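You operate a simulated robot arm through the tools that you are given. There is no shell and no other tool.

You are at the controls of a simulated two-armed robot. One attempt, no reset.

## Task
Put the 70 mm silver block from the end table of the right bench on the glass pane there and the 50 mm silver block on the back shelf of the wide table. Take the lid off the blue grease tin and lay it down on the end table of the right bench. Take the ticket from the end table of the right bench and put it in the long carton. Take the grey cup on the end table of the right bench and put it away on the top of the green table. Open the left drawer, put the thick packer on the end table of the right bench away in the inside of the left drawer, then shut the drawer. Put one of the end caps from the far end of the back board on the top of the bench cabinet. Fetch the white short profile from the far end of the back board and set it on the middle of the wide table. Turn the pressure dial to 2 bar. Put the small carton labelled "packers" from the far end of the back board on the white panel there and the small carton that says "pins" on the back board of the right bench. Lift the yellow rail open. The order is free. Set down upright: grey cup, end cap.

The check looks at the end state, three seconds after you hand in, the way a careful person would. Anything else that was tipped, shoved, dropped, spilled or broken makes it a failure. Lids that push on must go on centred and level and be pressed home; caps that screw on are set level and turned clockwise until they are tight.

## Robot
Two 7-joint arms with two-finger parallel grippers on one trunk, on a base that drives. Base frame: it is fixed to the floor where the robot stands at the start and does not move with it; the origin is under the middle of the robot, x ahead of it, y to its left, z up. Readings come in m, degrees, newtons and seconds.
The left shoulder is at the start at [0.06, 0.143, 0.978], the right one opposite. With the tool pointing down near the work surface each hand reaches from about 0.32 to 0.74 m from the robot's upright axis, wherever it stands, measured 20 degrees to its own side. Places, roughly: back board of the right bench [0.8, 1.9, 0.8]; back shelf of the wide table (40x24 cm) [1, -1.82, 0.92]; blue grease tin [2, 0.5, 0.75]; end cap (4x7x5 cm) [2.6, 1.5, 0.9]; glass pane (19x19x2 cm) [2.2, 0.7, 0.8]; grey cup (10x7x8 cm) [2, 0.3, 0.9]; inside of the left drawer [-1.5, -0.6, 0.7]; left drawer [-1.5, -0.6, 0.7]; long carton (62x26x20 cm) [1.6, 0.5, 0.1]; middle of the wide table (80x18 cm) [1.3, -1.64, 0.86]; panel (19x19x2 cm) [2.3, 1.2, 0.8]; pressure dial [2.4, 1.5, 0.9]; short profile [2.25, 1.25, 0.75]; silver block [2.25, 0.75, 0.75]; small carton [1.75, 1.75, 0.75]; thick packer [2, 0.25, 0.75]; ticket [2, 0.5, 0.75]; top of the bench cabinet [-2, 1.8, 0.4]; top of the green table [2.9, 3.1, 0.9]; yellow rail [4.7, 3.5, 0.8]. Payload 1.57 kg a hand.
The tool frame of a hand sits at the grasp point between the pads (the TCP): z along the fingers, y along the line on which they close. The tips reach 0.03 m beyond it. The gripper opens to 0.11 m. The fingers are 0.024 m wide and 0.012 m thick; the gripper's body (0.048 by 0.112 m) begins 0.078 m behind the TCP.
Orientation is that of the tool frame in the base frame, as [roll, pitch, yaw] about the fixed x, y, z axes, in that order (R = Rz(yaw) Ry(pitch) Rx(roll)). With the fingers straight down and closing along the base's y, the tool's x points along the base's -x, its y along +y and its z along -z.

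## Interface
- The arms move only by the tool nudge_tool. It takes "left_deltas", "right_deltas" or both (then of equal length, played together; a hand with none holds still); each is a list of rows, each a list of 3 entries, a list of its own where there are three numbers: the shift along the base's x, y, z in mm, then the turn, a rotation vector about the base's x, y, z in degrees, then the finger opening in mm, from 0 to 110. In form: [[[x, y, z], [wx, wy, wz], grip], ...]. A call has 1 to 20 rows; each row is the pose to reach, as a shift and turn from the pose commanded when the call began. Rows are played at 5 a second. More than 0.05 m and 8.6 degrees between two rows, or a gripper value outside its range, and nothing of the call is played. Where a pose cannot be reached the arm comes as near as it can. A force on the tool above 40 N (or 10 N above the force at the start of the call, whichever is more), or a blocked arm, ends the call early, and 0.2 s more pass. Each finger travels about 0.045 m/s and halts on what it meets, pressing with about 42 N; the grip force reading is that of the motor and also rises with nothing between the fingers. The clock runs only during rows and for 0.2 s after the last one: add rows that repeat a pose to give the fingers time. The reply holds the time, the measured pose of the TCP, the force on the tool along the base axes, the opening and the grip force, in the units named above and with some noise, with the torque about the TCP (base axes, N m) and any sound that the robot's microphone picked up, and new pictures: "show" is both (left out), scene, wrist or none (wrist: the cameras of the hands that moved).
- Cameras (640 x 400 px; columns grow to the right, rows downward): "scene" is now at [0.0472, 0.0256, 1.5932]; the picture's right is [0.11, -0.99, 0.00], its down [-0.66, -0.07, -0.75] and it looks along [0.74, 0.08, -0.67] (base axes); focal length 257 px, centre (320, 200). "left" rides on the left gripper at [0.07, -0.016, -0.141] in its tool frame; the picture's right is [0.23, 0.97, 0.00], its down [-0.86, 0.20, -0.48] and it looks along [-0.47, 0.11, 0.88] (tool axes); focal length 222 px, centre (320, 200). "right" rides on the right gripper at [0.07, 0.016, -0.141] in its tool frame; the picture's right is [-0.23, 0.97, 0.00], its down [-0.85, -0.20, -0.48] and it looks along [-0.47, -0.11, 0.88] (tool axes); focal length 222 px, centre (320, 200). There is no depth. A picture from a camera that has moved, and an enlarged one, comes with that camera's place and axes in the base frame and with its lens. The place of the scene camera against the robot may be out by one fixed shift of up to 0.025 m in any direction.
- raise_lower(by): slides the trunk up (or, below 0, down) by that many m; the arms and the scene camera ride with it, the base frame stays. It gives what a move gives, with no picture.
- steer(legs): drives the robot by 1 to 6 legs, each [ahead, left, turn to the left] in m, m and degrees, along the robot's own axes; the way and the turn of a leg run together, so that a leg with both is an arc; at most 1.5 m and 180 degrees a leg. The arms and the cameras ride along, it lands a little off, and it stops where it bumps. It gives what a move gives, and a new picture of the scene camera.
- turn_head(pan, tilt): turns the head with the scene camera to pan (to the left, within 86 degrees either way) and tilt (down, from -29 to 69), counted from straight ahead of the robot. It gives what a move gives, and a new picture of the scene camera.
- enlarge(camera, box): a new picture of the part [left, top, right, bottom] of that camera's present view, enlarged. The clock stands still meanwhile.
- job_done(): hands the job in; it is judged then, once.

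Places have to be worked out from the pictures, the camera data and where the tool is seen. Open the grippers and draw the arms clear of the work before you hand the job in, unless the task says otherwise.

The tools are called after "Request:" by a JSON object that holds its "api" and its "payload". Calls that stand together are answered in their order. nudge_tool: Moves the arms, as the interface text tells. Its arguments: {"type":"object","properties":{"left_deltas":{"type":"array","items":{"type":"array"}},"right_deltas":{"type":"array","items":{"type":"array"}},"show":{"type":"string","enum":["both","scene","wrist","none"]}},"required":[]} The other tools are called the same way: raise_lower (by) slides the trunk up or down; steer (legs) drives the base; turn_head (pan, tilt) turns the head that bears the scene camera; enlarge (camera, box) takes an enlarged picture of a part of a camera's view; job_done () hands the job in.

At the start:

```text
t: 0.0
left_position: [0.4625, 0.2332, 1.1295]
left_tcp_rot: [179.9, 0.0, 179.9]
left_contact_force: [0.3, 0.6, 0.7]
left_torque: [0.01, 0.02, -0.02]
left_gripper_width: 0.1099
left_finger_force: 0.0
right_position: [0.5166, -0.1647, 1.1555]
right_tcp_rot: [-179.9, 0.3, 180.0]
right_contact_force: [-0.8, 0.2, -0.7]
right_torque: [0.04, 0.03, -0.05]
right_gripper_width: 0.1101
right_finger_force: 0.2
trunk travel left (down, up): [-0.577, 0.013]
robot x, y, heading: [-0.0002, 0.0009, -0.1]
head pan, tilt: [6.2, 41.8]
```

scene: 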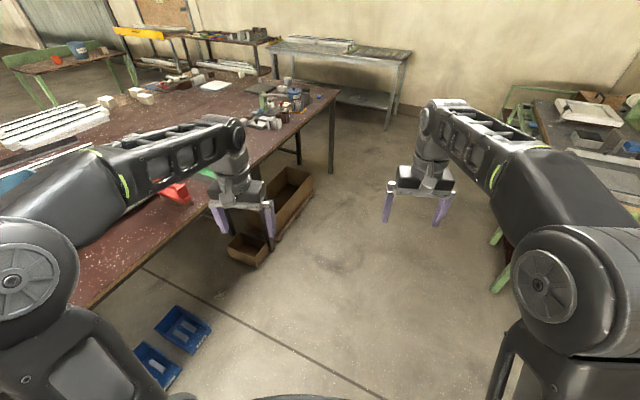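
right: 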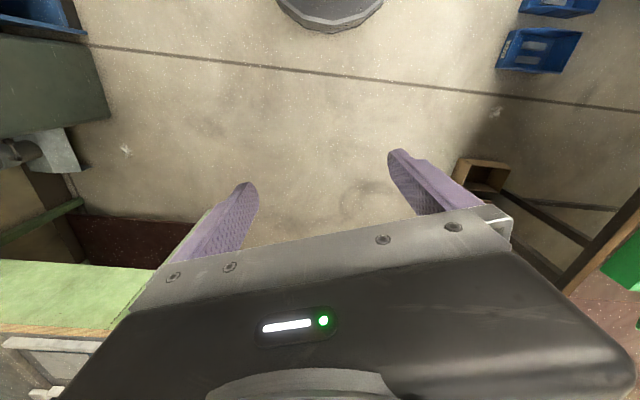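
left: 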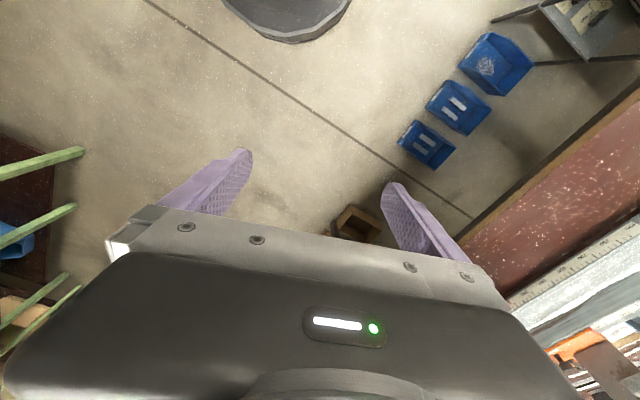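

The first picture shows the red-topped bench to the left and ahead, and the wide table to the right. I look around with the head before moving anything.

Request:
{"api": "turn_head", "payload": {"pan": 15, "tilt": 25}}

Request:
{"api": "enlarge", "payload": {"camera": "scene", "box": [160, 40, 480, 240]}}

Request:
{"api": "turn_head", "payload": {"pan": -70, "tilt": 30}}

Request:
{"api": "turn_head", "payload": {"pan": 80, "tilt": 30}}

```text
t: 0.8
left_position: [0.4619, 0.2333, 1.1295]
left_tcp_rot: [-179.9, 0.0, -180.0]
left_contact_force: [0.7, 0.0, -0.6]
left_torque: [0.02, 0.02, 0.01]
left_gripper_width: 0.1101
left_finger_force: 0.0
right_position: [0.5162, -0.1628, 1.1548]
right_tcp_rot: [179.9, 0.2, 179.9]
right_contact_force: [0.3, -0.1, 0.4]
right_torque: [0.01, -0.02, 0.01]
right_gripper_width: 0.1098
right_finger_force: 0.1
trunk travel left (down, up): [-0.577, 0.013]
robot x, y, heading: [-0.003, 0.0008, 0.0]
head pan, tilt: [15.0, 25.0]
camera scene: at [0.053, 0.0403, 1.6191], right [0.26, -0.97, 0.0], down [-0.41, -0.11, -0.91], along [0.88, 0.23, -0.42], focal length 257 px, centre (320, 200)
```

scene: 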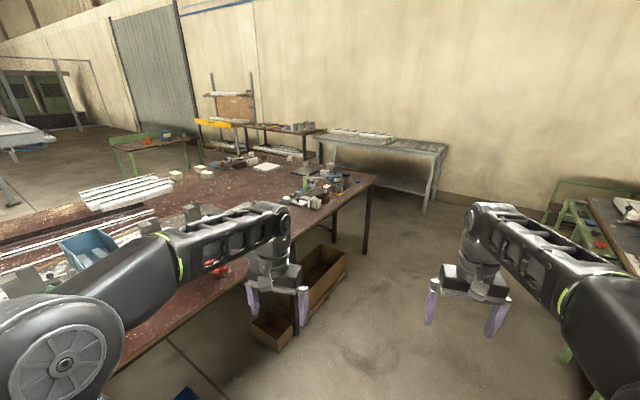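

```text
2.00 times, centred on (320, 140) of scene
camera zoom: at [0.053, 0.0403, 1.6191], right [0.26, -0.97, 0.0], down [-0.41, -0.11, -0.91], along [0.88, 0.23, -0.42], focal length 515 px, centre (320, 320)
```

zoom: 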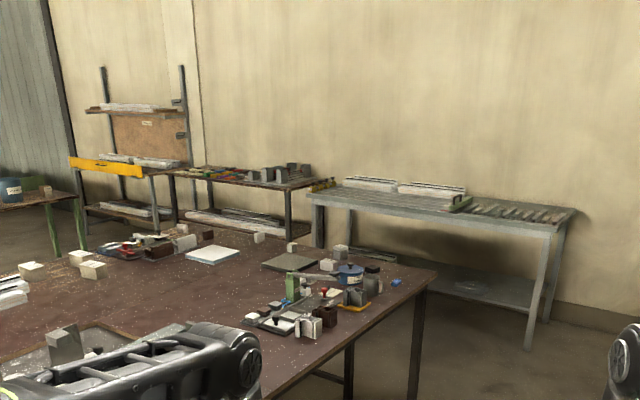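

```text
t: 2.4
left_position: [0.4627, 0.2337, 1.1297]
left_tcp_rot: [-180.0, 0.1, -180.0]
left_contact_force: [-0.3, 1.0, 0.5]
left_torque: [-0.02, 0.0, -0.03]
left_gripper_width: 0.1101
left_finger_force: 0.0
right_position: [0.5162, -0.165, 1.1551]
right_tcp_rot: [179.9, 0.2, 180.0]
right_contact_force: [-0.1, 0.2, -0.7]
right_torque: [-0.03, 0.02, -0.01]
right_gripper_width: 0.1098
right_finger_force: 0.0
trunk travel left (down, up): [-0.577, 0.013]
robot x, y, heading: [0.0028, -0.0013, -0.1]
head pan, tilt: [-70.0, 30.0]
camera scene: at [-0.005, -0.0684, 1.6112], right [-0.94, -0.34, 0.0], down [-0.17, 0.47, -0.87], along [0.3, -0.81, -0.5], focal length 257 px, centre (320, 200)
```

scene: 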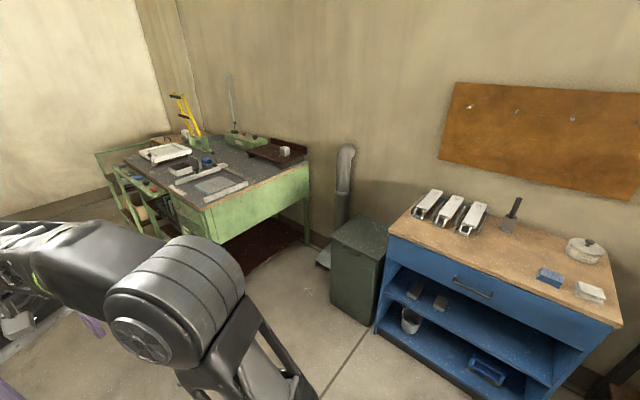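

```text
t: 4.7
left_position: [0.4621, 0.2341, 1.13]
left_tcp_rot: [180.0, -0.1, -179.9]
left_contact_force: [-0.2, 0.1, 0.3]
left_torque: [0.01, -0.02, -0.01]
left_gripper_width: 0.11
left_finger_force: 0.1
right_position: [0.5162, -0.164, 1.1556]
right_tcp_rot: [180.0, 0.2, 179.9]
right_contact_force: [0.3, -1.3, -0.3]
right_torque: [-0.01, -0.02, 0.03]
right_gripper_width: 0.11
right_finger_force: 0.0
trunk travel left (down, up): [-0.577, 0.013]
robot x, y, heading: [0.0006, 0.0025, 0.1]
head pan, tilt: [80.0, 30.0]
camera scene: at [-0.0203, 0.1056, 1.6112], right [0.98, -0.17, 0.0], down [-0.09, -0.49, -0.87], along [0.15, 0.85, -0.5], focal length 257 px, centre (320, 200)
```

scene: 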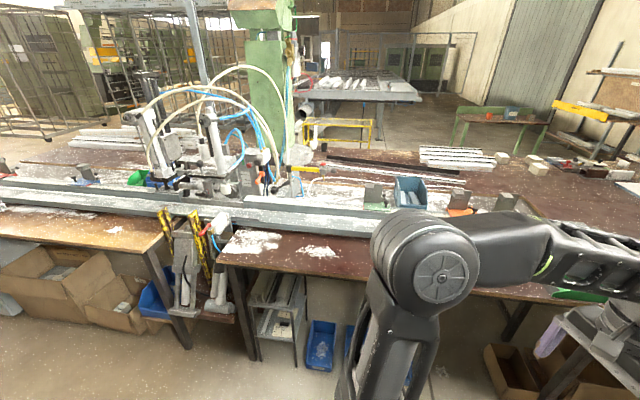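

The bench runs slantwise, its near edge going from roughly (0.36, 0.83) to (2.35, 0.14), so its normal is near heading 70°. I drive to the aisle in front of the end table and face it.

Request:
{"api": "steer", "payload": {"legs": [[1.4, -0.45, 0], [0, 0, 65]]}}

Request:
{"api": "turn_head", "payload": {"pan": 0, "tilt": 45}}

```text
t: 14.8
left_position: [1.367, 0.0552, 1.13]
left_tcp_rot: [-179.9, 0.0, -115.7]
left_contact_force: [-0.3, 0.5, 0.0]
left_torque: [-0.02, -0.01, -0.02]
left_gripper_width: 0.11
left_finger_force: 0.1
right_position: [1.7495, -0.0663, 1.1549]
right_tcp_rot: [-180.0, 0.2, -115.5]
right_contact_force: [0.1, -0.2, 0.3]
right_torque: [-0.03, 0.0, 0.02]
right_gripper_width: 0.1099
right_finger_force: 0.0
trunk travel left (down, up): [-0.577, 0.013]
robot x, y, heading: [1.3746, -0.4579, 64.4]
head pan, tilt: [80.0, 30.0]
camera scene: at [1.2856, -0.4198, 1.6111], right [0.58, 0.81, 0.0], down [0.41, -0.29, -0.87], along [-0.7, 0.5, -0.5], focal length 257 px, centre (320, 200)
```

scene: 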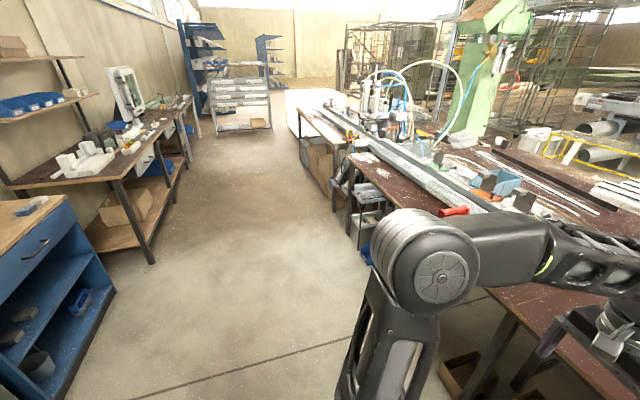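

```text
t: 16.4
left_position: [1.3673, 0.0558, 1.1299]
left_tcp_rot: [180.0, 0.1, -115.6]
left_contact_force: [1.0, 0.6, 0.0]
left_torque: [0.03, 0.0, -0.01]
left_gripper_width: 0.11
left_finger_force: 0.1
right_position: [1.7497, -0.0682, 1.1555]
right_tcp_rot: [180.0, 0.1, -115.6]
right_contact_force: [-0.9, 0.8, -0.3]
right_torque: [0.05, -0.01, -0.01]
right_gripper_width: 0.1102
right_finger_force: 0.0
trunk travel left (down, up): [-0.577, 0.013]
robot x, y, heading: [1.3778, -0.4598, 64.2]
head pan, tilt: [0.0, 45.0]
camera scene: at [1.3944, -0.3991, 1.5886], right [0.9, -0.43, 0.0], down [-0.3, -0.64, -0.71], along [0.3, 0.64, -0.71], focal length 257 px, centre (320, 200)
```

scene: 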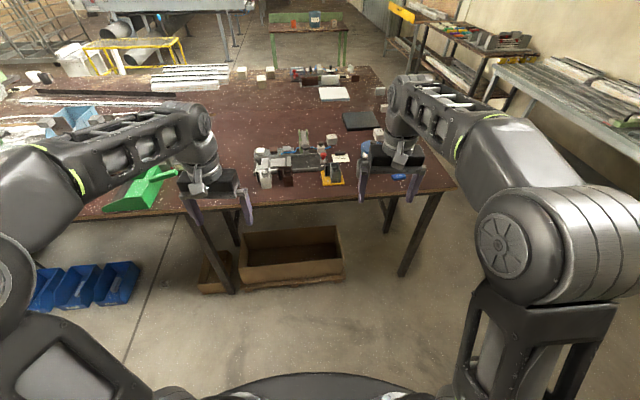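

The end-table cluster and the long carton under the table edge are visible; I zoom in on both clusters.

Request:
{"api": "enlarge", "payload": {"camera": "scene", "box": [230, 100, 430, 225]}}

Request:
{"api": "enlarge", "payload": {"camera": "scene", "box": [220, 40, 400, 152]}}

Request:
{"api": "enlarge", "payload": {"camera": "scene", "box": [180, 180, 460, 355]}}

```text
3.20 times, centred on (330, 162) of scene
camera zoom: at [1.3944, -0.3991, 1.5886], right [0.9, -0.43, 0.0], down [-0.3, -0.64, -0.71], along [0.3, 0.64, -0.71], focal length 824 px, centre (288, 320)
```

zoom: 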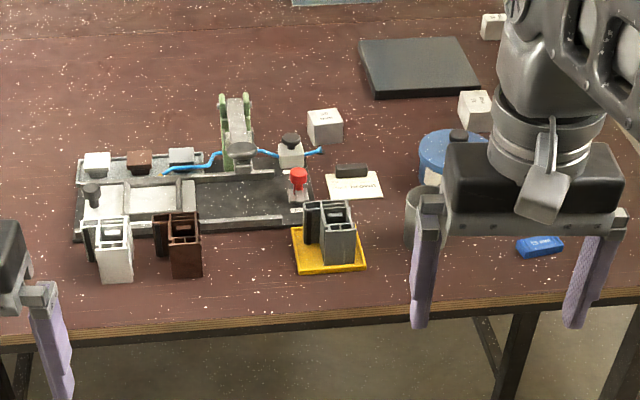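

```text
3.56 times, centred on (310, 96) of scene
camera zoom: at [1.3944, -0.3991, 1.5886], right [0.9, -0.43, 0.0], down [-0.3, -0.64, -0.71], along [0.3, 0.64, -0.71], focal length 915 px, centre (356, 570)
```

zoom: 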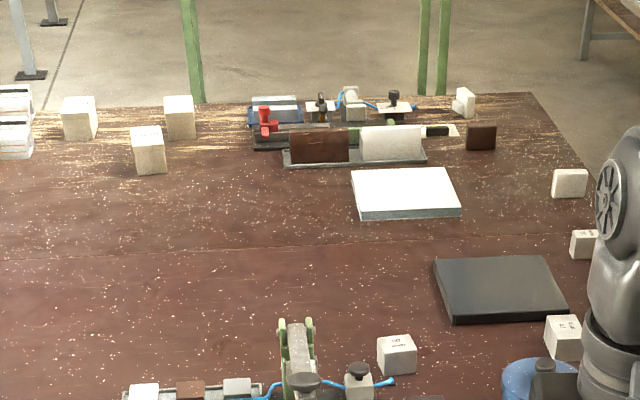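

```text
2.29 times, centred on (320, 268) of scene
camera zoom: at [1.3944, -0.3991, 1.5886], right [0.9, -0.43, 0.0], down [-0.3, -0.64, -0.71], along [0.3, 0.64, -0.71], focal length 588 px, centre (320, 46)
```

zoom: 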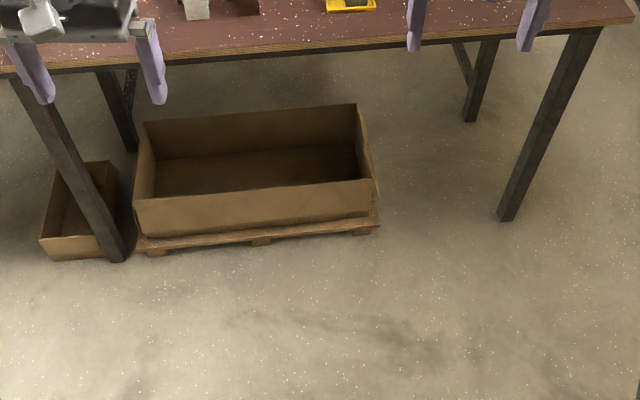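

Bench edge direction is about -20° and the pane lies ~0.69 m from the near edge. I drive closer to the end table, facing the edge squarely.

Request:
{"api": "steer", "payload": {"legs": [[0.5, -0.2, 5.6]]}}

Request:
{"api": "turn_head", "payload": {"pan": 0, "tilt": 55}}

Request:
{"api": "enlarge", "payload": {"camera": "scene", "box": [200, 60, 440, 210]}}

```text
t: 19.5
left_position: [1.6956, 0.4392, 1.1288]
left_tcp_rot: [179.9, 0.0, -109.9]
left_contact_force: [0.5, 0.3, 0.8]
left_torque: [0.02, -0.02, 0.0]
left_gripper_width: 0.11
left_finger_force: 0.1
right_position: [2.088, 0.3537, 1.1549]
right_tcp_rot: [179.9, 0.2, -109.8]
right_contact_force: [1.0, 1.0, -0.6]
right_torque: [0.01, 0.01, 0.0]
right_gripper_width: 0.1101
right_finger_force: 0.1
trunk travel left (down, up): [-0.577, 0.013]
robot x, y, heading: [1.7546, -0.0734, 70.1]
head pan, tilt: [0.0, 45.0]
camera scene: at [1.7698, -0.0101, 1.5885], right [0.94, -0.34, 0.0], down [-0.24, -0.67, -0.71], along [0.24, 0.66, -0.71], focal length 257 px, centre (320, 200)
```

scene: 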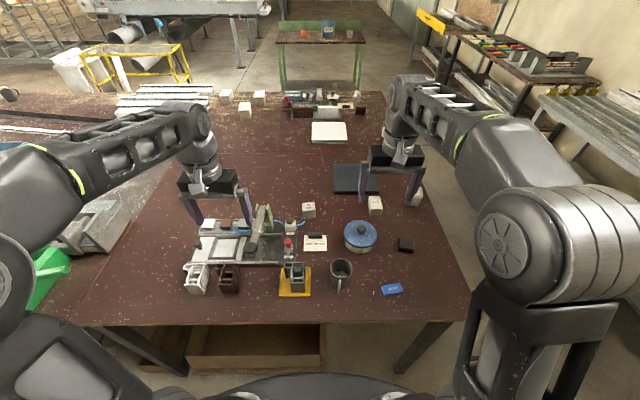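

```text
t: 20.2
left_position: [1.6954, 0.438, 1.1306]
left_tcp_rot: [180.0, -0.1, -109.9]
left_contact_force: [0.6, -0.3, -0.2]
left_torque: [-0.03, -0.01, 0.0]
left_gripper_width: 0.1098
left_finger_force: 0.1
right_position: [2.0887, 0.3535, 1.1548]
right_tcp_rot: [180.0, 0.2, -109.9]
right_contact_force: [-0.8, -0.6, 0.1]
right_torque: [-0.01, 0.02, -0.05]
right_gripper_width: 0.1101
right_finger_force: 0.1
trunk travel left (down, up): [-0.577, 0.013]
robot x, y, heading: [1.7584, -0.0776, 70.2]
head pan, tilt: [0.0, 55.0]
camera scene: at [1.7661, -0.0195, 1.5752], right [0.94, -0.34, 0.0], down [-0.28, -0.77, -0.57], along [0.2, 0.54, -0.82], focal length 257 px, centre (320, 200)
```

scene: 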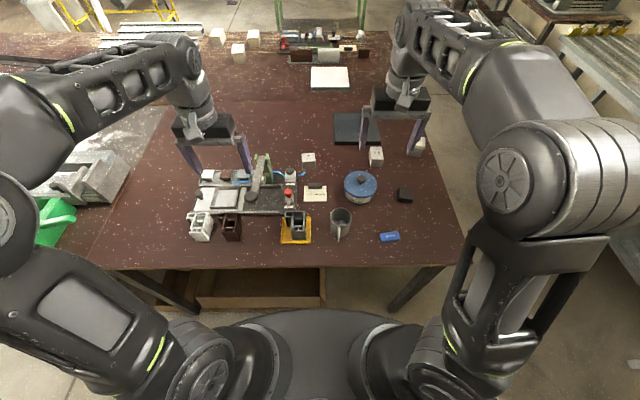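

```text
2.67 times, centred on (320, 135) of scene
camera zoom: at [1.7661, -0.0195, 1.5752], right [0.94, -0.34, 0.0], down [-0.28, -0.77, -0.57], along [0.2, 0.54, -0.82], focal length 686 px, centre (320, 373)
```

zoom: 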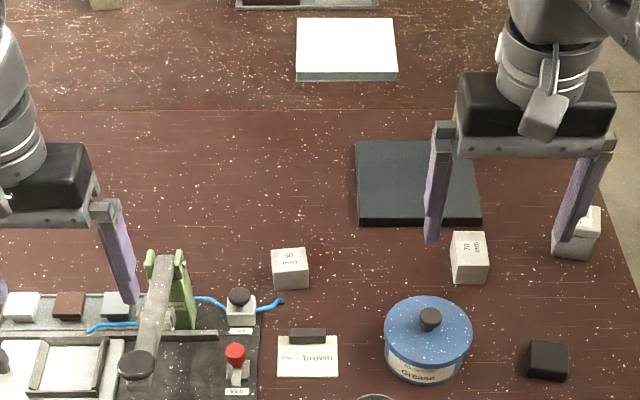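

Now I zoom further to read labels and identify the packer, ticket and blocks.

Request:
{"api": "enlarge", "payload": {"camera": "scene", "box": [330, 160, 430, 250]}}

Request:
{"api": "enlarge", "payload": {"camera": "scene", "box": [290, 120, 430, 207]}}

Request:
{"api": "enlarge", "payload": {"camera": "scene", "box": [180, 150, 340, 250]}}

Request:
{"api": "enlarge", "payload": {"camera": "scene", "box": [200, 20, 380, 130]}}

```text
4.44 times, centred on (380, 205) of scene
camera zoom: at [1.7661, -0.0195, 1.5752], right [0.94, -0.34, 0.0], down [-0.28, -0.77, -0.57], along [0.2, 0.54, -0.82], focal length 1144 px, centre (53, 178)
```

zoom: 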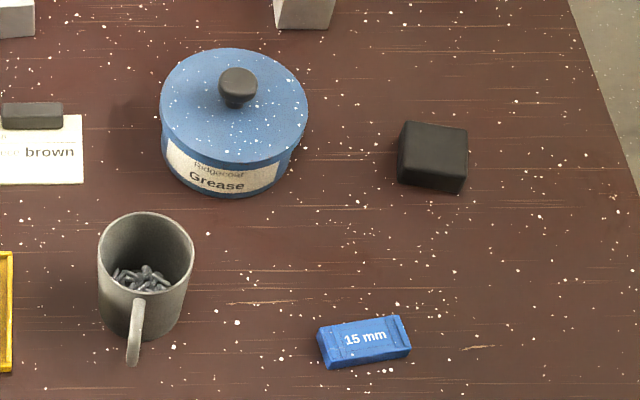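

```text
4.57 times, centred on (360, 164) of scene
camera zoom: at [1.7661, -0.0195, 1.5752], right [0.94, -0.34, 0.0], down [-0.28, -0.77, -0.57], along [0.2, 0.54, -0.82], focal length 1177 px, centre (137, 367)
```

zoom: 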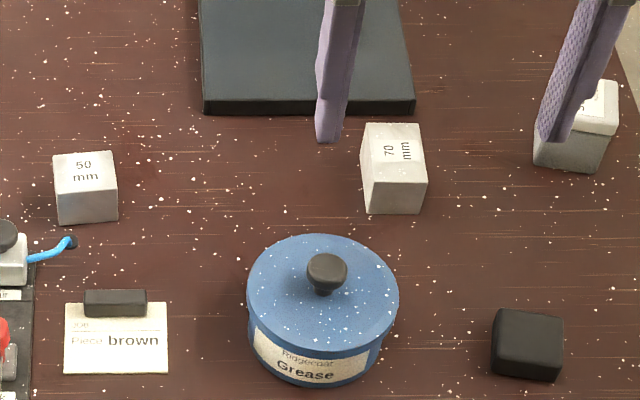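

```text
4.00 times, centred on (260, 200) of scene
camera zoom: at [1.7661, -0.0195, 1.5752], right [0.94, -0.34, 0.0], down [-0.28, -0.77, -0.57], along [0.2, 0.54, -0.82], focal length 1030 px, centre (560, 200)
```

zoom: 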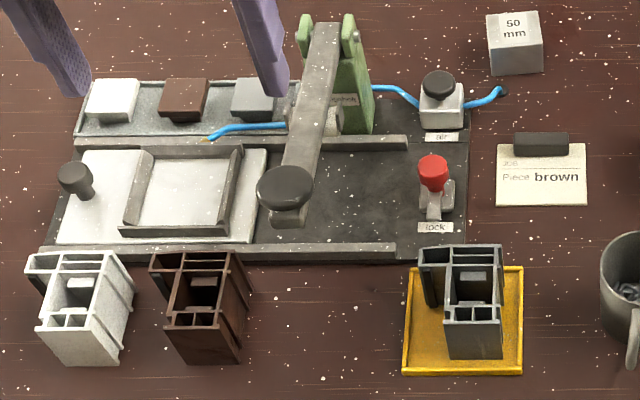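

```text
3.56 times, centred on (290, 75) of scene
camera zoom: at [1.7661, -0.0195, 1.5752], right [0.94, -0.34, 0.0], down [-0.28, -0.77, -0.57], along [0.2, 0.54, -0.82], focal length 915 px, centre (427, 644)
```

zoom: 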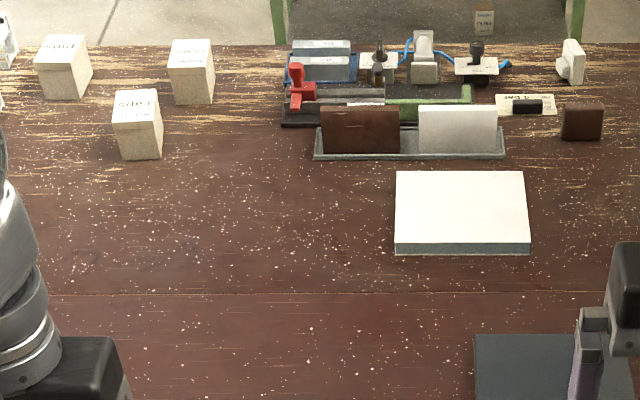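

The 50 mm and 70 mm blocks, grease tin with knob, ticket, cup (with small parts in it), and blue 15 mm packer are identified. I shift the base left a little so the right hand is straight in front of the ticket.

Request:
{"api": "steer", "payload": {"legs": [[0.03, 0.15, 0]]}}

```text
t: 21.6
left_position: [1.5626, 0.5174, 1.1293]
left_tcp_rot: [-179.9, -0.1, -109.8]
left_contact_force: [-0.7, 0.9, 0.2]
left_torque: [-0.04, -0.05, 0.0]
left_gripper_width: 0.1097
left_finger_force: 0.1
right_position: [1.9563, 0.4324, 1.1553]
right_tcp_rot: [-179.9, 0.1, -109.9]
right_contact_force: [0.1, -0.5, -0.8]
right_torque: [-0.02, -0.04, -0.01]
right_gripper_width: 0.1102
right_finger_force: 0.1
trunk travel left (down, up): [-0.577, 0.013]
robot x, y, heading: [1.627, 0.0043, 70.2]
head pan, tilt: [0.0, 55.0]
camera scene: at [1.6347, 0.0598, 1.5751], right [0.94, -0.34, 0.0], down [-0.28, -0.77, -0.57], along [0.2, 0.54, -0.82], focal length 257 px, centre (320, 200)
```

scene: 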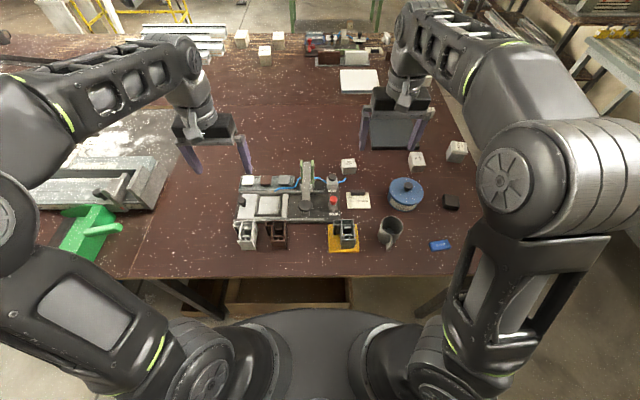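

I bring the right hand over the ticket at moderate height for a wrist-camera look.

Request:
{"api": "nudge_tool", "payload": {"right_deltas": [[[3, 40, -20], [0, 0, 0], 110], [[6, 75, -55], [0, 0, 0], 110], [[9, 110, -90], [0, 0, 0], 110], [[12, 130, -130], [0, 0, 0], 110], [[12, 140, -175], [0, 0, 0], 110], [[12, 140, -205], [0, 0, 0], 110], [[12, 140, -205], [0, 0, 0], 110]]}}

```text
t: 23.2
left_position: [1.564, 0.5169, 1.1296]
left_tcp_rot: [180.0, 0.0, -109.8]
left_contact_force: [-0.2, 0.1, 0.7]
left_torque: [0.02, 0.02, -0.01]
left_gripper_width: 0.1101
left_finger_force: 0.0
right_position: [1.9729, 0.5728, 0.9486]
right_tcp_rot: [179.9, 0.2, -109.8]
right_contact_force: [-0.3, 0.3, 0.4]
right_torque: [-0.02, 0.0, -0.01]
right_gripper_width: 0.1099
right_finger_force: 0.0
trunk travel left (down, up): [-0.577, 0.013]
robot x, y, heading: [1.6269, 0.0036, 70.2]
head pan, tilt: [0.0, 55.0]
camera scene: at [1.6361, 0.059, 1.5751], right [0.94, -0.34, 0.0], down [-0.28, -0.77, -0.57], along [0.19, 0.54, -0.82], focal length 257 px, centre (320, 200)
camera right: at [1.9331, 0.512, 1.0904], right [-0.84, 0.54, 0.0], down [0.48, 0.74, 0.48], along [0.26, 0.4, -0.88], focal length 222 px, centre (320, 200)
```

scene: 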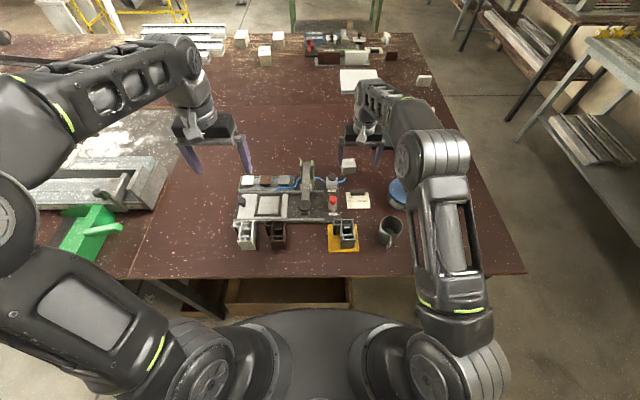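
right: 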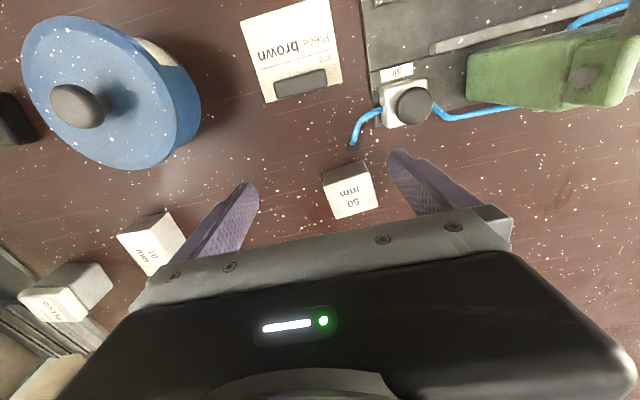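

Triangulating the 50 mm block from both cameras puts the bench top near z≈0.84, so the ticket's grip block is near (1.949, 0.503). I move above it with the fingers at 75 mm and check again.

Request:
{"api": "nudge_tool", "payload": {"right_deltas": [[[-8, -25, 0], [0, 0, 0], 90], [[-16, -50, 0], [0, 0, 0], 75], [[-24, -70, 0], [0, 0, 0], 75], [[-24, -70, 0], [0, 0, 0], 75]], "show": "wrist"}}

```text
t: 24.2
left_position: [1.5643, 0.5173, 1.1302]
left_tcp_rot: [179.9, 0.0, -109.7]
left_contact_force: [0.0, 0.3, 0.2]
left_torque: [-0.01, -0.01, 0.0]
left_gripper_width: 0.1101
left_finger_force: 0.1
right_position: [1.9443, 0.5037, 0.9492]
right_tcp_rot: [-179.9, 0.2, -109.8]
right_contact_force: [-0.2, -0.6, 0.7]
right_torque: [0.0, -0.01, 0.02]
right_gripper_width: 0.0752
right_finger_force: 0.1
trunk travel left (down, up): [-0.577, 0.013]
robot x, y, heading: [1.6277, 0.0021, 70.3]
head pan, tilt: [0.0, 55.0]
camera right: at [1.9064, 0.4426, 1.0915], right [-0.84, 0.54, 0.0], down [0.48, 0.74, 0.48], along [0.26, 0.4, -0.88], focal length 222 px, centre (320, 200)
```

right: 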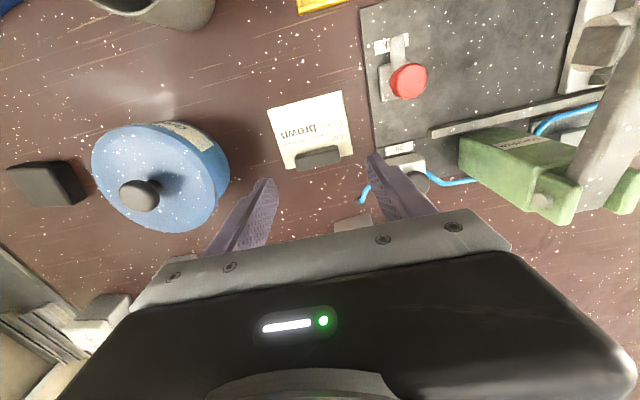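

The block now computes to (1.950, 0.505), about 6 mm from under the TCP. I correct and lower to tip height ≈0.86, then look.

Request:
{"api": "nudge_tool", "payload": {"right_deltas": [[[6, 1, -10], [0, 0, 0], 75], [[6, 1, -30], [0, 0, 0], 75], [[6, 1, -50], [0, 0, 0], 75], [[6, 1, -60], [0, 0, 0], 75], [[6, 1, -60], [0, 0, 0], 75]], "show": "wrist"}}

```text
t: 25.4
left_position: [1.5647, 0.5169, 1.1299]
left_tcp_rot: [-179.9, 0.0, -109.7]
left_contact_force: [0.0, 0.1, 0.0]
left_torque: [0.01, 0.0, -0.01]
left_gripper_width: 0.1101
left_finger_force: 0.1
right_position: [1.9512, 0.5042, 0.889]
right_tcp_rot: [180.0, 0.2, -110.0]
right_contact_force: [0.1, -0.2, -0.5]
right_torque: [0.04, 0.0, 0.02]
right_gripper_width: 0.0751
right_finger_force: 0.0
trunk travel left (down, up): [-0.577, 0.013]
robot x, y, heading: [1.6308, 0.0056, 70.4]
head pan, tilt: [0.0, 55.0]
camera right: at [1.9127, 0.4431, 1.0313], right [-0.84, 0.54, 0.0], down [0.48, 0.73, 0.48], along [0.26, 0.41, -0.88], focal length 222 px, centre (320, 200)
```

right: 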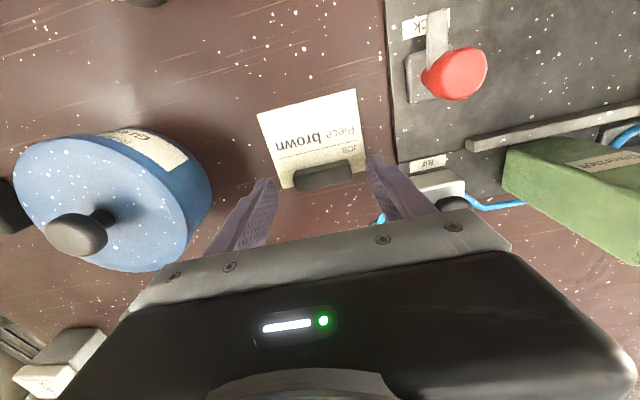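

The grip block sits between the fingertips. I lower in small steps until near contact.

Request:
{"api": "nudge_tool", "payload": {"right_deltas": [[[0, 0, -4], [0, 0, 0], 75], [[0, 0, -8], [0, 0, 0], 75], [[0, 0, -11], [0, 0, 0], 75], [[0, 0, -14], [0, 0, 0], 75], [[0, 0, -17], [0, 0, 0], 75], [[0, 0, -20], [0, 0, 0], 75]], "show": "wrist"}}

```text
t: 26.8
left_position: [1.5639, 0.5147, 1.1304]
left_tcp_rot: [180.0, 0.1, -109.8]
left_contact_force: [-0.6, 0.3, -0.7]
left_torque: [-0.04, 0.06, 0.03]
left_gripper_width: 0.1099
left_finger_force: 0.0
right_position: [1.9514, 0.5028, 0.8733]
right_tcp_rot: [-179.9, 0.5, -109.7]
right_contact_force: [1.5, -2.3, 20.1]
right_torque: [-0.16, 0.1, 0.07]
right_gripper_width: 0.0751
right_finger_force: 0.1
trunk travel left (down, up): [-0.577, 0.013]
robot x, y, heading: [1.6271, -0.0001, 70.3]
head pan, tilt: [0.0, 55.0]
camera right: at [1.9123, 0.4415, 1.0138], right [-0.84, 0.54, 0.0], down [0.48, 0.73, 0.49], along [0.26, 0.41, -0.87], focal length 222 px, centre (320, 200)
```

right: 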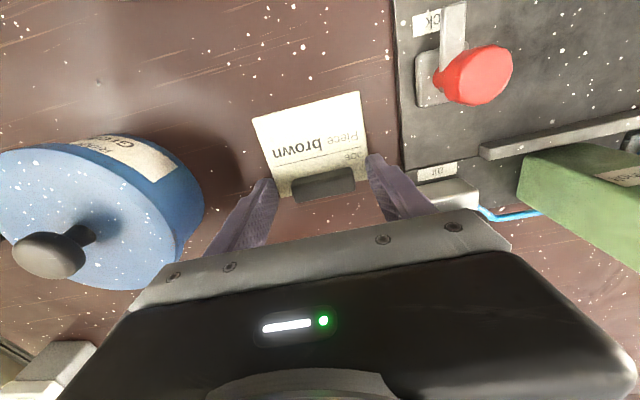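

Contact at TCP z≈0.8735 gives the bench top at z≈0.843. I rise a couple of mm and close on the block.

Request:
{"api": "nudge_tool", "payload": {"right_deltas": [[[0, 0, 6], [0, 0, 0], 75], [[0, 0, 6], [0, 0, 0], 40], [[0, 0, 6], [0, 0, 0], 40], [[0, 0, 6], [0, 0, 0], 40], [[0, 0, 6], [0, 0, 0], 40], [[0, 0, 15], [0, 0, 0], 40], [[0, 0, 40], [0, 0, 0], 40], [[0, 0, 70], [0, 0, 0], 40], [[0, 0, 70], [0, 0, 0], 40]], "show": "both"}}

```text
t: 28.8
left_position: [1.5648, 0.5161, 1.1291]
left_tcp_rot: [179.9, 0.0, -109.8]
left_contact_force: [0.4, -0.4, -0.2]
left_torque: [0.03, 0.01, 0.02]
left_gripper_width: 0.1097
left_finger_force: 0.0
right_position: [1.9505, 0.503, 0.9395]
right_tcp_rot: [-179.9, 0.2, -109.7]
right_contact_force: [-0.2, 0.1, -0.3]
right_torque: [-0.03, 0.01, 0.01]
right_gripper_width: 0.0486
right_finger_force: 42.4
trunk travel left (down, up): [-0.577, 0.013]
robot x, y, heading: [1.6263, -0.0009, 69.9]
head pan, tilt: [0.0, 55.0]
camera scene: at [1.6363, 0.0592, 1.5751], right [0.94, -0.34, 0.0], down [-0.28, -0.77, -0.57], along [0.19, 0.54, -0.82], focal length 257 px, centre (320, 200)
camera right: at [1.912, 0.4417, 1.0808], right [-0.84, 0.54, 0.0], down [0.48, 0.74, 0.48], along [0.26, 0.4, -0.88], focal length 222 px, centre (320, 200)
```

scene: 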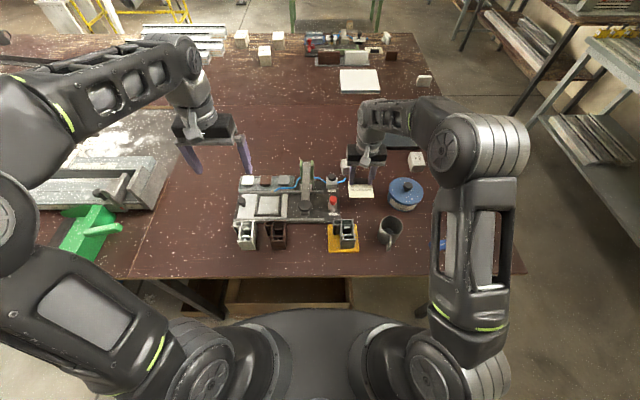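
right: 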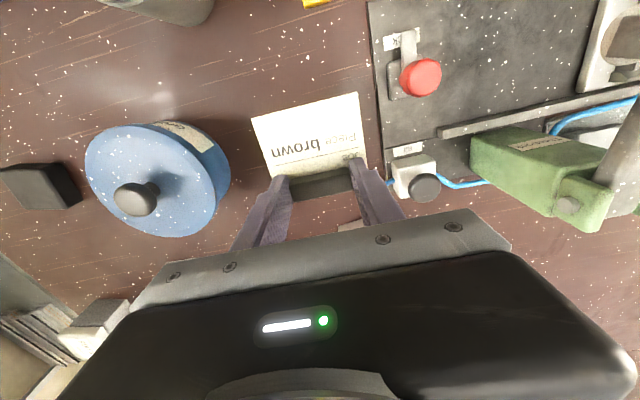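

The ticket came up with its block. I lift it well clear, then back the robot away from the bench so I can lower the arm in front of the table edge.

Request:
{"api": "nudge_tool", "payload": {"right_deltas": [[[0, 0, 45], [0, 0, 0], 40], [[0, 0, 90], [0, 0, 0], 40], [[0, 0, 135], [0, 0, 0], 40], [[-10, -30, 170], [0, 0, 0], 40], [[-25, -70, 180], [0, 0, 0], 40]], "show": "none"}}

Request:
{"api": "steer", "payload": {"legs": [[-0.45, 0.05, 0]]}}

```text
t: 30.0
left_position: [1.5655, 0.5164, 1.1306]
left_tcp_rot: [-180.0, 0.0, -109.9]
left_contact_force: [0.4, 0.0, -0.3]
left_torque: [0.04, -0.01, 0.0]
left_gripper_width: 0.1099
left_finger_force: 0.1
right_position: [1.9256, 0.4321, 1.1173]
right_tcp_rot: [-180.0, 0.2, -109.8]
right_contact_force: [0.1, -0.3, 0.0]
right_torque: [0.0, 0.0, -0.01]
right_gripper_width: 0.0487
right_finger_force: 42.5
trunk travel left (down, up): [-0.577, 0.013]
robot x, y, heading: [1.6295, 0.0027, 70.3]
head pan, tilt: [0.0, 55.0]
```

```text
t: 32.7
left_position: [1.3641, 0.1047, 1.1298]
left_tcp_rot: [-179.9, -0.1, -110.1]
left_contact_force: [-0.2, -1.5, 0.4]
left_torque: [0.02, 0.01, 0.01]
left_gripper_width: 0.1099
left_finger_force: 0.0
right_position: [1.7257, 0.0176, 1.1176]
right_tcp_rot: [179.9, 0.3, -110.1]
right_contact_force: [1.0, -0.1, -0.7]
right_torque: [0.03, -0.04, 0.01]
right_gripper_width: 0.0489
right_finger_force: 42.8
trunk travel left (down, up): [-0.577, 0.013]
robot x, y, heading: [1.4256, -0.4124, 69.8]
head pan, tilt: [0.0, 55.0]
camera scene: at [1.4336, -0.3539, 1.5752], right [0.94, -0.34, 0.0], down [-0.28, -0.77, -0.57], along [0.2, 0.54, -0.82], focal length 257 px, centre (320, 200)
```

scene: 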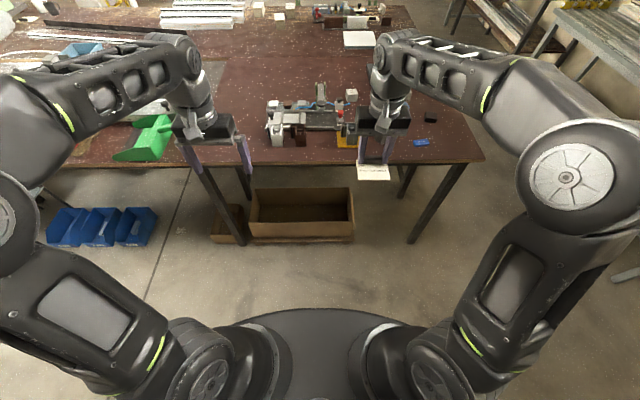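

Both hands are clear of the table edge now. I lower the trunk 0.25 m, then pitch the right hand 45° forward at low height, while the left hand tucks back and up.

Request:
{"api": "raise_lower", "payload": {"by": -0.25}}

Request:
{"api": "nudge_tool", "payload": {"left_deltas": [[[0, 0, 15], [0, 0, 0], 110], [[-5, -15, 30], [0, 0, 0], 110], [[-10, -30, 45], [0, 0, 0], 110], [[-15, -45, 60], [0, 0, 0], 110], [[-20, -55, 75], [0, 0, 0], 110], [[-25, -65, 90], [0, 0, 0], 110], [[-27, -75, 105], [0, 0, 0], 110], [[-27, -75, 120], [0, 0, 0], 110], [[-27, -75, 135], [0, 0, 0], 110], [[-27, -75, 150], [0, 0, 0], 110], [[-27, -75, 150], [0, 0, 0], 110], [[-27, -75, 150], [0, 0, 0], 110]], "right_deltas": [[[0, 0, -40], [0, 0, 0], 40], [[0, 0, -85], [0, 0, 0], 40], [[0, 0, -130], [7, -2.6, 0], 40], [[0, 0, -175], [14, -5.1, 0], 40], [[5, 12, -220], [21, -7.7, 0], 40], [[10, 26, -265], [28, -10.3, 0], 40], [[16, 44, -305], [35, -12.8, 0], 40], [[24, 66, -345], [42.3, -15.5, 0], 40], [[32, 88, -385], [42.3, -15.5, 0], 40], [[40, 110, -420], [42.3, -15.5, 0], 40], [[48, 131, -447], [42.3, -15.5, 0], 40], [[48, 131, -447], [42.3, -15.5, 0], 40]]}}

```text
t: 35.3
left_position: [1.3643, 0.1041, 0.8795]
left_tcp_rot: [-180.0, 0.0, -110.1]
left_contact_force: [-0.2, -0.7, -0.6]
left_torque: [-0.01, -0.01, 0.0]
left_gripper_width: 0.1099
left_finger_force: 0.0
right_position: [1.7268, 0.019, 0.8676]
right_tcp_rot: [180.0, 0.1, -110.2]
right_contact_force: [-0.4, 0.3, -0.2]
right_torque: [-0.01, 0.01, -0.02]
right_gripper_width: 0.0485
right_finger_force: 41.7
trunk travel left (down, up): [-0.327, 0.263]
robot x, y, heading: [1.4265, -0.4093, 69.7]
head pan, tilt: [0.0, 55.0]
```

```text
t: 37.9
left_position: [1.3437, 0.0675, 0.9244]
left_tcp_rot: [180.0, 0.0, -110.0]
left_contact_force: [0.7, 0.3, -0.1]
left_torque: [-0.03, -0.01, 0.01]
left_gripper_width: 0.11
left_finger_force: 0.0
left hand out of reach, approached as far as the arm can: row 3, 4, 5, 6, 7, 8, 9, 10, 11, 12
right_position: [1.7736, 0.1484, 0.4189]
right_tcp_rot: [179.9, 45.2, -110.1]
right_contact_force: [-0.7, 0.0, -0.1]
right_torque: [-0.02, 0.0, -0.03]
right_gripper_width: 0.0483
right_finger_force: 42.0
trunk travel left (down, up): [-0.327, 0.263]
robot x, y, heading: [1.4271, -0.4085, 70.1]
head pan, tilt: [0.0, 55.0]
camera scene: at [1.4341, -0.353, 1.3251], right [0.94, -0.34, 0.0], down [-0.28, -0.77, -0.57], along [0.2, 0.54, -0.82], focal length 257 px, centre (320, 200)
camera right: at [1.7072, 0.0135, 0.47], right [-0.86, 0.49, 0.16], down [0.28, 0.18, 0.94], along [0.43, 0.86, -0.29], focal length 222 px, centre (320, 200)
camera left: at [1.3349, -0.0031, 1.067], right [-0.99, 0.12, 0.0], down [0.11, 0.87, 0.48], along [0.06, 0.47, -0.88], focal length 222 px, centre (320, 200)
```

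scene: 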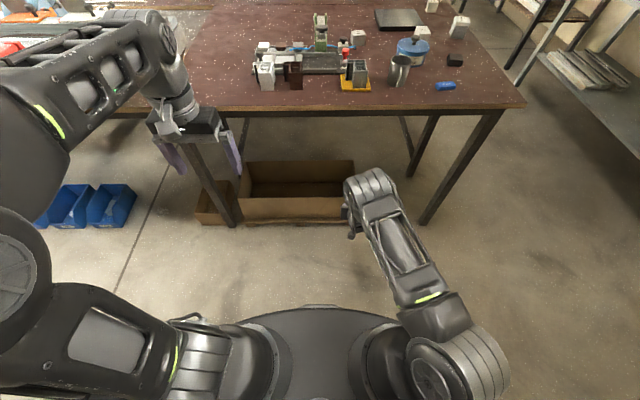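
right: 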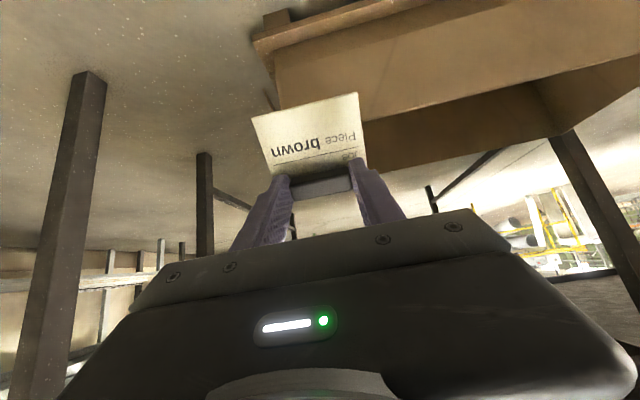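
left: 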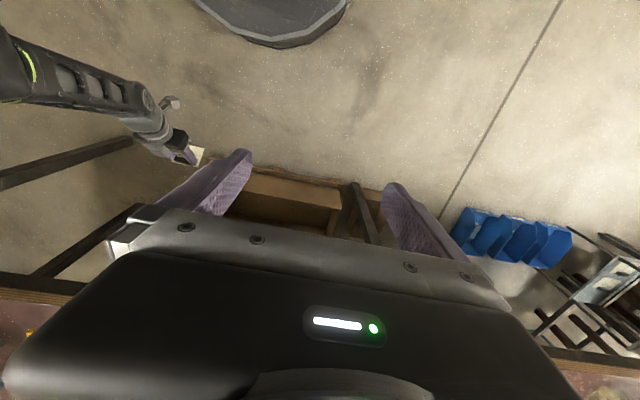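

The ticket hangs at z≈0.42 below table level and the carton rim is at z≈0.22. I lower 30 mm more and drive in under the edge, shifting left toward the carton's middle.

Request:
{"api": "nudge_tool", "payload": {"right_deltas": [[[0, 0, -30], [0, 0, 0], 40], [[0, 0, -30], [0, 0, 0], 40]], "show": "none"}}

Request:
{"api": "steer", "payload": {"legs": [[0, 0.16, 0], [0.29, 0, 0]]}}

Request:
{"api": "enlarge", "payload": {"camera": "right", "box": [0, 0, 640, 400]}}

```text
t: 38.5
left_position: [1.3435, 0.0682, 0.9236]
left_tcp_rot: [-180.0, 0.0, -110.0]
left_contact_force: [0.1, 0.4, 0.6]
left_torque: [-0.02, 0.01, 0.02]
left_gripper_width: 0.1101
left_finger_force: 0.0
right_position: [1.7719, 0.1504, 0.389]
right_tcp_rot: [-180.0, 45.2, -110.2]
right_contact_force: [0.2, 0.0, -0.6]
right_torque: [-0.03, 0.01, 0.02]
right_gripper_width: 0.0485
right_finger_force: 42.6
trunk travel left (down, up): [-0.327, 0.263]
robot x, y, heading: [1.4252, -0.4073, 69.9]
head pan, tilt: [0.0, 55.0]
```

```text
t: 41.5
left_position: [1.2951, 0.3961, 0.9256]
left_tcp_rot: [180.0, 0.0, -110.1]
left_contact_force: [-0.3, -0.2, 0.5]
left_torque: [0.01, 0.01, -0.05]
left_gripper_width: 0.1101
left_finger_force: 0.2
right_position: [1.724, 0.4769, 0.3888]
right_tcp_rot: [180.0, 45.2, -110.1]
right_contact_force: [0.2, -0.3, -0.6]
right_torque: [0.02, 0.02, -0.01]
right_gripper_width: 0.0484
right_finger_force: 42.0
trunk travel left (down, up): [-0.327, 0.263]
robot x, y, heading: [1.3771, -0.083, 70.1]
head pan, tilt: [0.0, 55.0]
camera scene: at [1.3857, -0.0256, 1.3251], right [0.94, -0.34, 0.0], down [-0.28, -0.77, -0.57], along [0.2, 0.54, -0.82], focal length 257 px, centre (320, 200)
```

scene: 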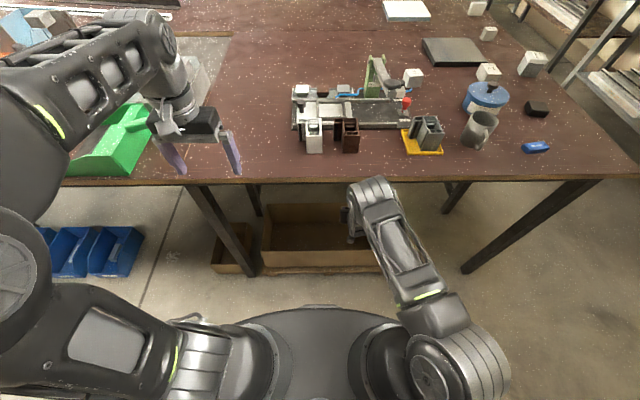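

```text
1.00 times, centred on (320, 200) of right (not enlarged: the box is as wide or as high as the picture)
camera zoom: at [1.6582, 0.3412, 0.4405], right [-0.86, 0.49, 0.16], down [0.28, 0.18, 0.94], along [0.43, 0.86, -0.29], focal length 222 px, centre (320, 200)
```

zoom: 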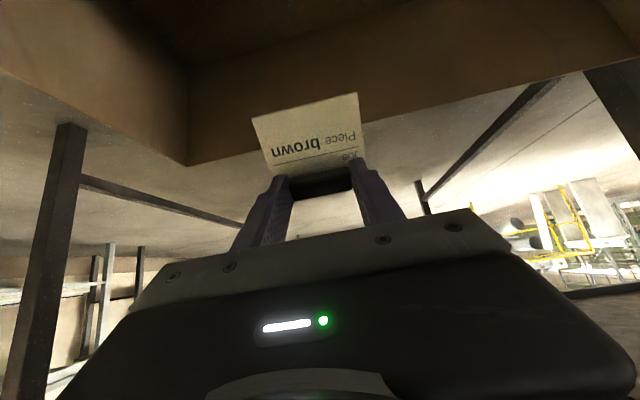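

The hand is inside the carton's outline (v≈0.2 past the edge, carton 0.09–0.35). I lower into the carton and release.

Request:
{"api": "nudge_tool", "payload": {"right_deltas": [[[8, 22, -20], [0, 0, 0], 40], [[10, 28, -60], [0, 0, 0], 40], [[10, 28, -100], [0, 0, 0], 40], [[10, 28, -130], [0, 0, 0], 40], [[10, 28, -130], [0, 0, 0], 40]], "show": "wrist"}}

```text
t: 42.7
left_position: [1.296, 0.3943, 0.9248]
left_tcp_rot: [180.0, 0.0, -110.1]
left_contact_force: [0.5, 0.0, -0.3]
left_torque: [0.01, 0.0, -0.02]
left_gripper_width: 0.11
left_finger_force: 0.0
right_position: [1.7334, 0.5064, 0.2588]
right_tcp_rot: [179.9, 45.2, -110.1]
right_contact_force: [0.2, 0.6, 0.2]
right_torque: [0.01, 0.02, 0.0]
right_gripper_width: 0.0488
right_finger_force: 41.4
trunk travel left (down, up): [-0.327, 0.263]
robot x, y, heading: [1.3809, -0.0805, 70.2]
head pan, tilt: [0.0, 55.0]
camera right: at [1.6673, 0.3707, 0.3094], right [-0.86, 0.49, 0.16], down [0.28, 0.18, 0.94], along [0.43, 0.86, -0.29], focal length 222 px, centre (320, 200)
```

right: 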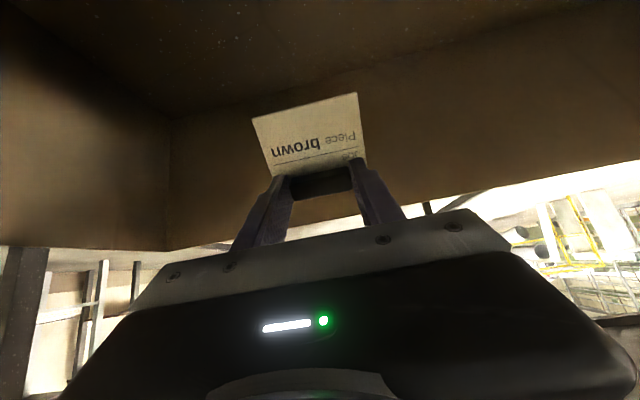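

The card is clearly inside the carton walls. I lower another 25 mm and open.

Request:
{"api": "nudge_tool", "payload": {"right_deltas": [[[0, 0, -25], [0, 0, 0], 40], [[0, 0, -25], [0, 0, 0], 60], [[0, 0, -25], [0, 0, 0], 90], [[0, 0, -25], [0, 0, 0], 110], [[0, 0, -25], [0, 0, 0], 110], [[0, 0, -25], [0, 0, 0], 110]], "show": "wrist"}}

```text
t: 44.1
left_position: [1.296, 0.3943, 0.9245]
left_tcp_rot: [179.9, 0.0, -110.0]
left_contact_force: [0.8, -0.1, 0.5]
left_torque: [-0.02, 0.01, -0.03]
left_gripper_width: 0.1101
left_finger_force: 0.0
right_position: [1.731, 0.5004, 0.2482]
right_tcp_rot: [-180.0, 45.2, -110.1]
right_contact_force: [0.3, 0.2, -0.3]
right_torque: [-0.03, 0.0, 0.0]
right_gripper_width: 0.1099
right_finger_force: 0.0
right hand out of reach, approached as far as the arm can: row 1, 2, 3, 4, 5, 6
trunk travel left (down, up): [-0.327, 0.263]
robot x, y, heading: [1.3788, -0.0798, 69.9]
head pan, tilt: [0.0, 55.0]
camera right: at [1.6657, 0.3649, 0.299], right [-0.86, 0.49, 0.16], down [0.28, 0.18, 0.94], along [0.43, 0.86, -0.29], focal length 222 px, centre (320, 200)
```

right: 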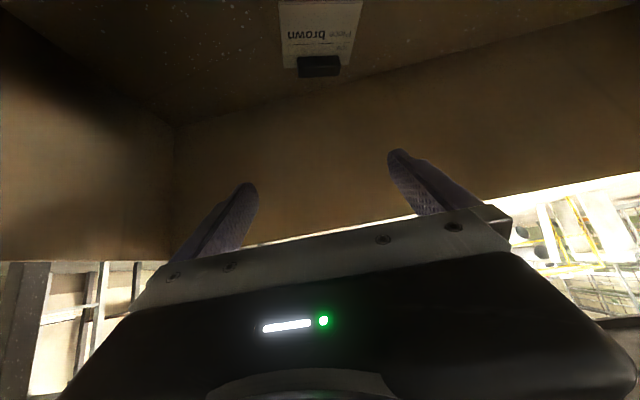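

The ticket lies flat on the carton floor. I raise the hand, back out, then bring the arm and trunk back up.

Request:
{"api": "nudge_tool", "payload": {"right_deltas": [[[0, 0, 40], [0, 0, 0], 110], [[0, 0, 85], [0, 0, 0], 110], [[-8, -22, 130], [0, 0, 0], 110], [[-10, -28, 160], [0, 0, 0], 110], [[-10, -28, 160], [0, 0, 0], 110]], "show": "none"}}

Request:
{"api": "steer", "payload": {"legs": [[-0.36, 0, 0]]}}

Request:
{"api": "nudge_tool", "payload": {"right_deltas": [[[0, 0, 40], [-7, 2.6, 0], 110], [[0, 0, 85], [-14, 5.1, 0], 110], [[-10, -25, 130], [-21, 7.7, 0], 110], [[-20, -50, 175], [-28, 10.3, 0], 110], [[-25, -65, 220], [-35, 12.8, 0], 110], [[-30, -80, 265], [-42.3, 15.5, 0], 110], [[-35, -95, 310], [-42.3, 15.5, 0], 110], [[-40, -110, 355], [-42.3, 15.5, 0], 110], [[-43, -120, 400], [-42.3, 15.5, 0], 110], [[-45, -125, 440], [-42.3, 15.5, 0], 110], [[-45, -125, 440], [-42.3, 15.5, 0], 110]], "show": "none"}}

Request:
{"api": "raise_lower", "payload": {"by": 0.25}}

```text
refused: row 3 steps farther than a row can; nothing moved
```

```text
t: 46.5
left_position: [1.1696, 0.053, 0.9256]
left_tcp_rot: [179.9, 0.1, -110.0]
left_contact_force: [0.1, -0.5, 0.1]
left_torque: [0.0, -0.01, -0.03]
left_gripper_width: 0.1101
left_finger_force: 0.0
right_position: [1.6053, 0.1596, 0.2484]
right_tcp_rot: [179.9, 45.4, -109.9]
right_contact_force: [-0.1, -0.9, -0.8]
right_torque: [-0.02, -0.01, -0.01]
right_gripper_width: 0.11
right_finger_force: 0.0
trunk travel left (down, up): [-0.327, 0.263]
robot x, y, heading: [1.2518, -0.4253, 70.2]
head pan, tilt: [0.0, 55.0]
camera scene: at [1.2608, -0.3682, 1.3251], right [0.94, -0.34, 0.0], down [-0.28, -0.77, -0.57], along [0.2, 0.54, -0.82], focal length 257 px, centre (320, 200)
```

scene: 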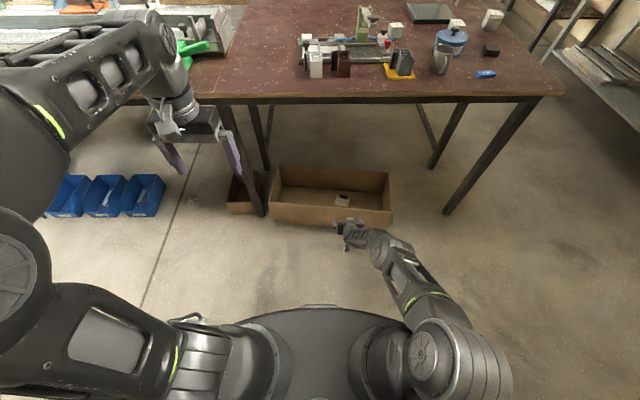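

```text
refused: row 3 steps farther than a row can; nothing moved
```

```text
t: 49.0
left_position: [1.1697, 0.0537, 1.1742]
left_tcp_rot: [-179.9, -0.1, -109.9]
left_contact_force: [-0.8, -0.2, 0.3]
left_torque: [-0.01, 0.0, -0.03]
left_gripper_width: 0.1102
left_finger_force: 0.1
right_position: [1.6052, 0.159, 0.4989]
right_tcp_rot: [180.0, 45.2, -109.9]
right_contact_force: [-0.1, -0.6, -0.7]
right_torque: [0.05, 0.01, 0.01]
right_gripper_width: 0.1099
right_finger_force: 0.1
trunk travel left (down, up): [-0.577, 0.013]
robot x, y, heading: [1.2527, -0.4217, 70.1]
head pan, tilt: [0.0, 55.0]
```

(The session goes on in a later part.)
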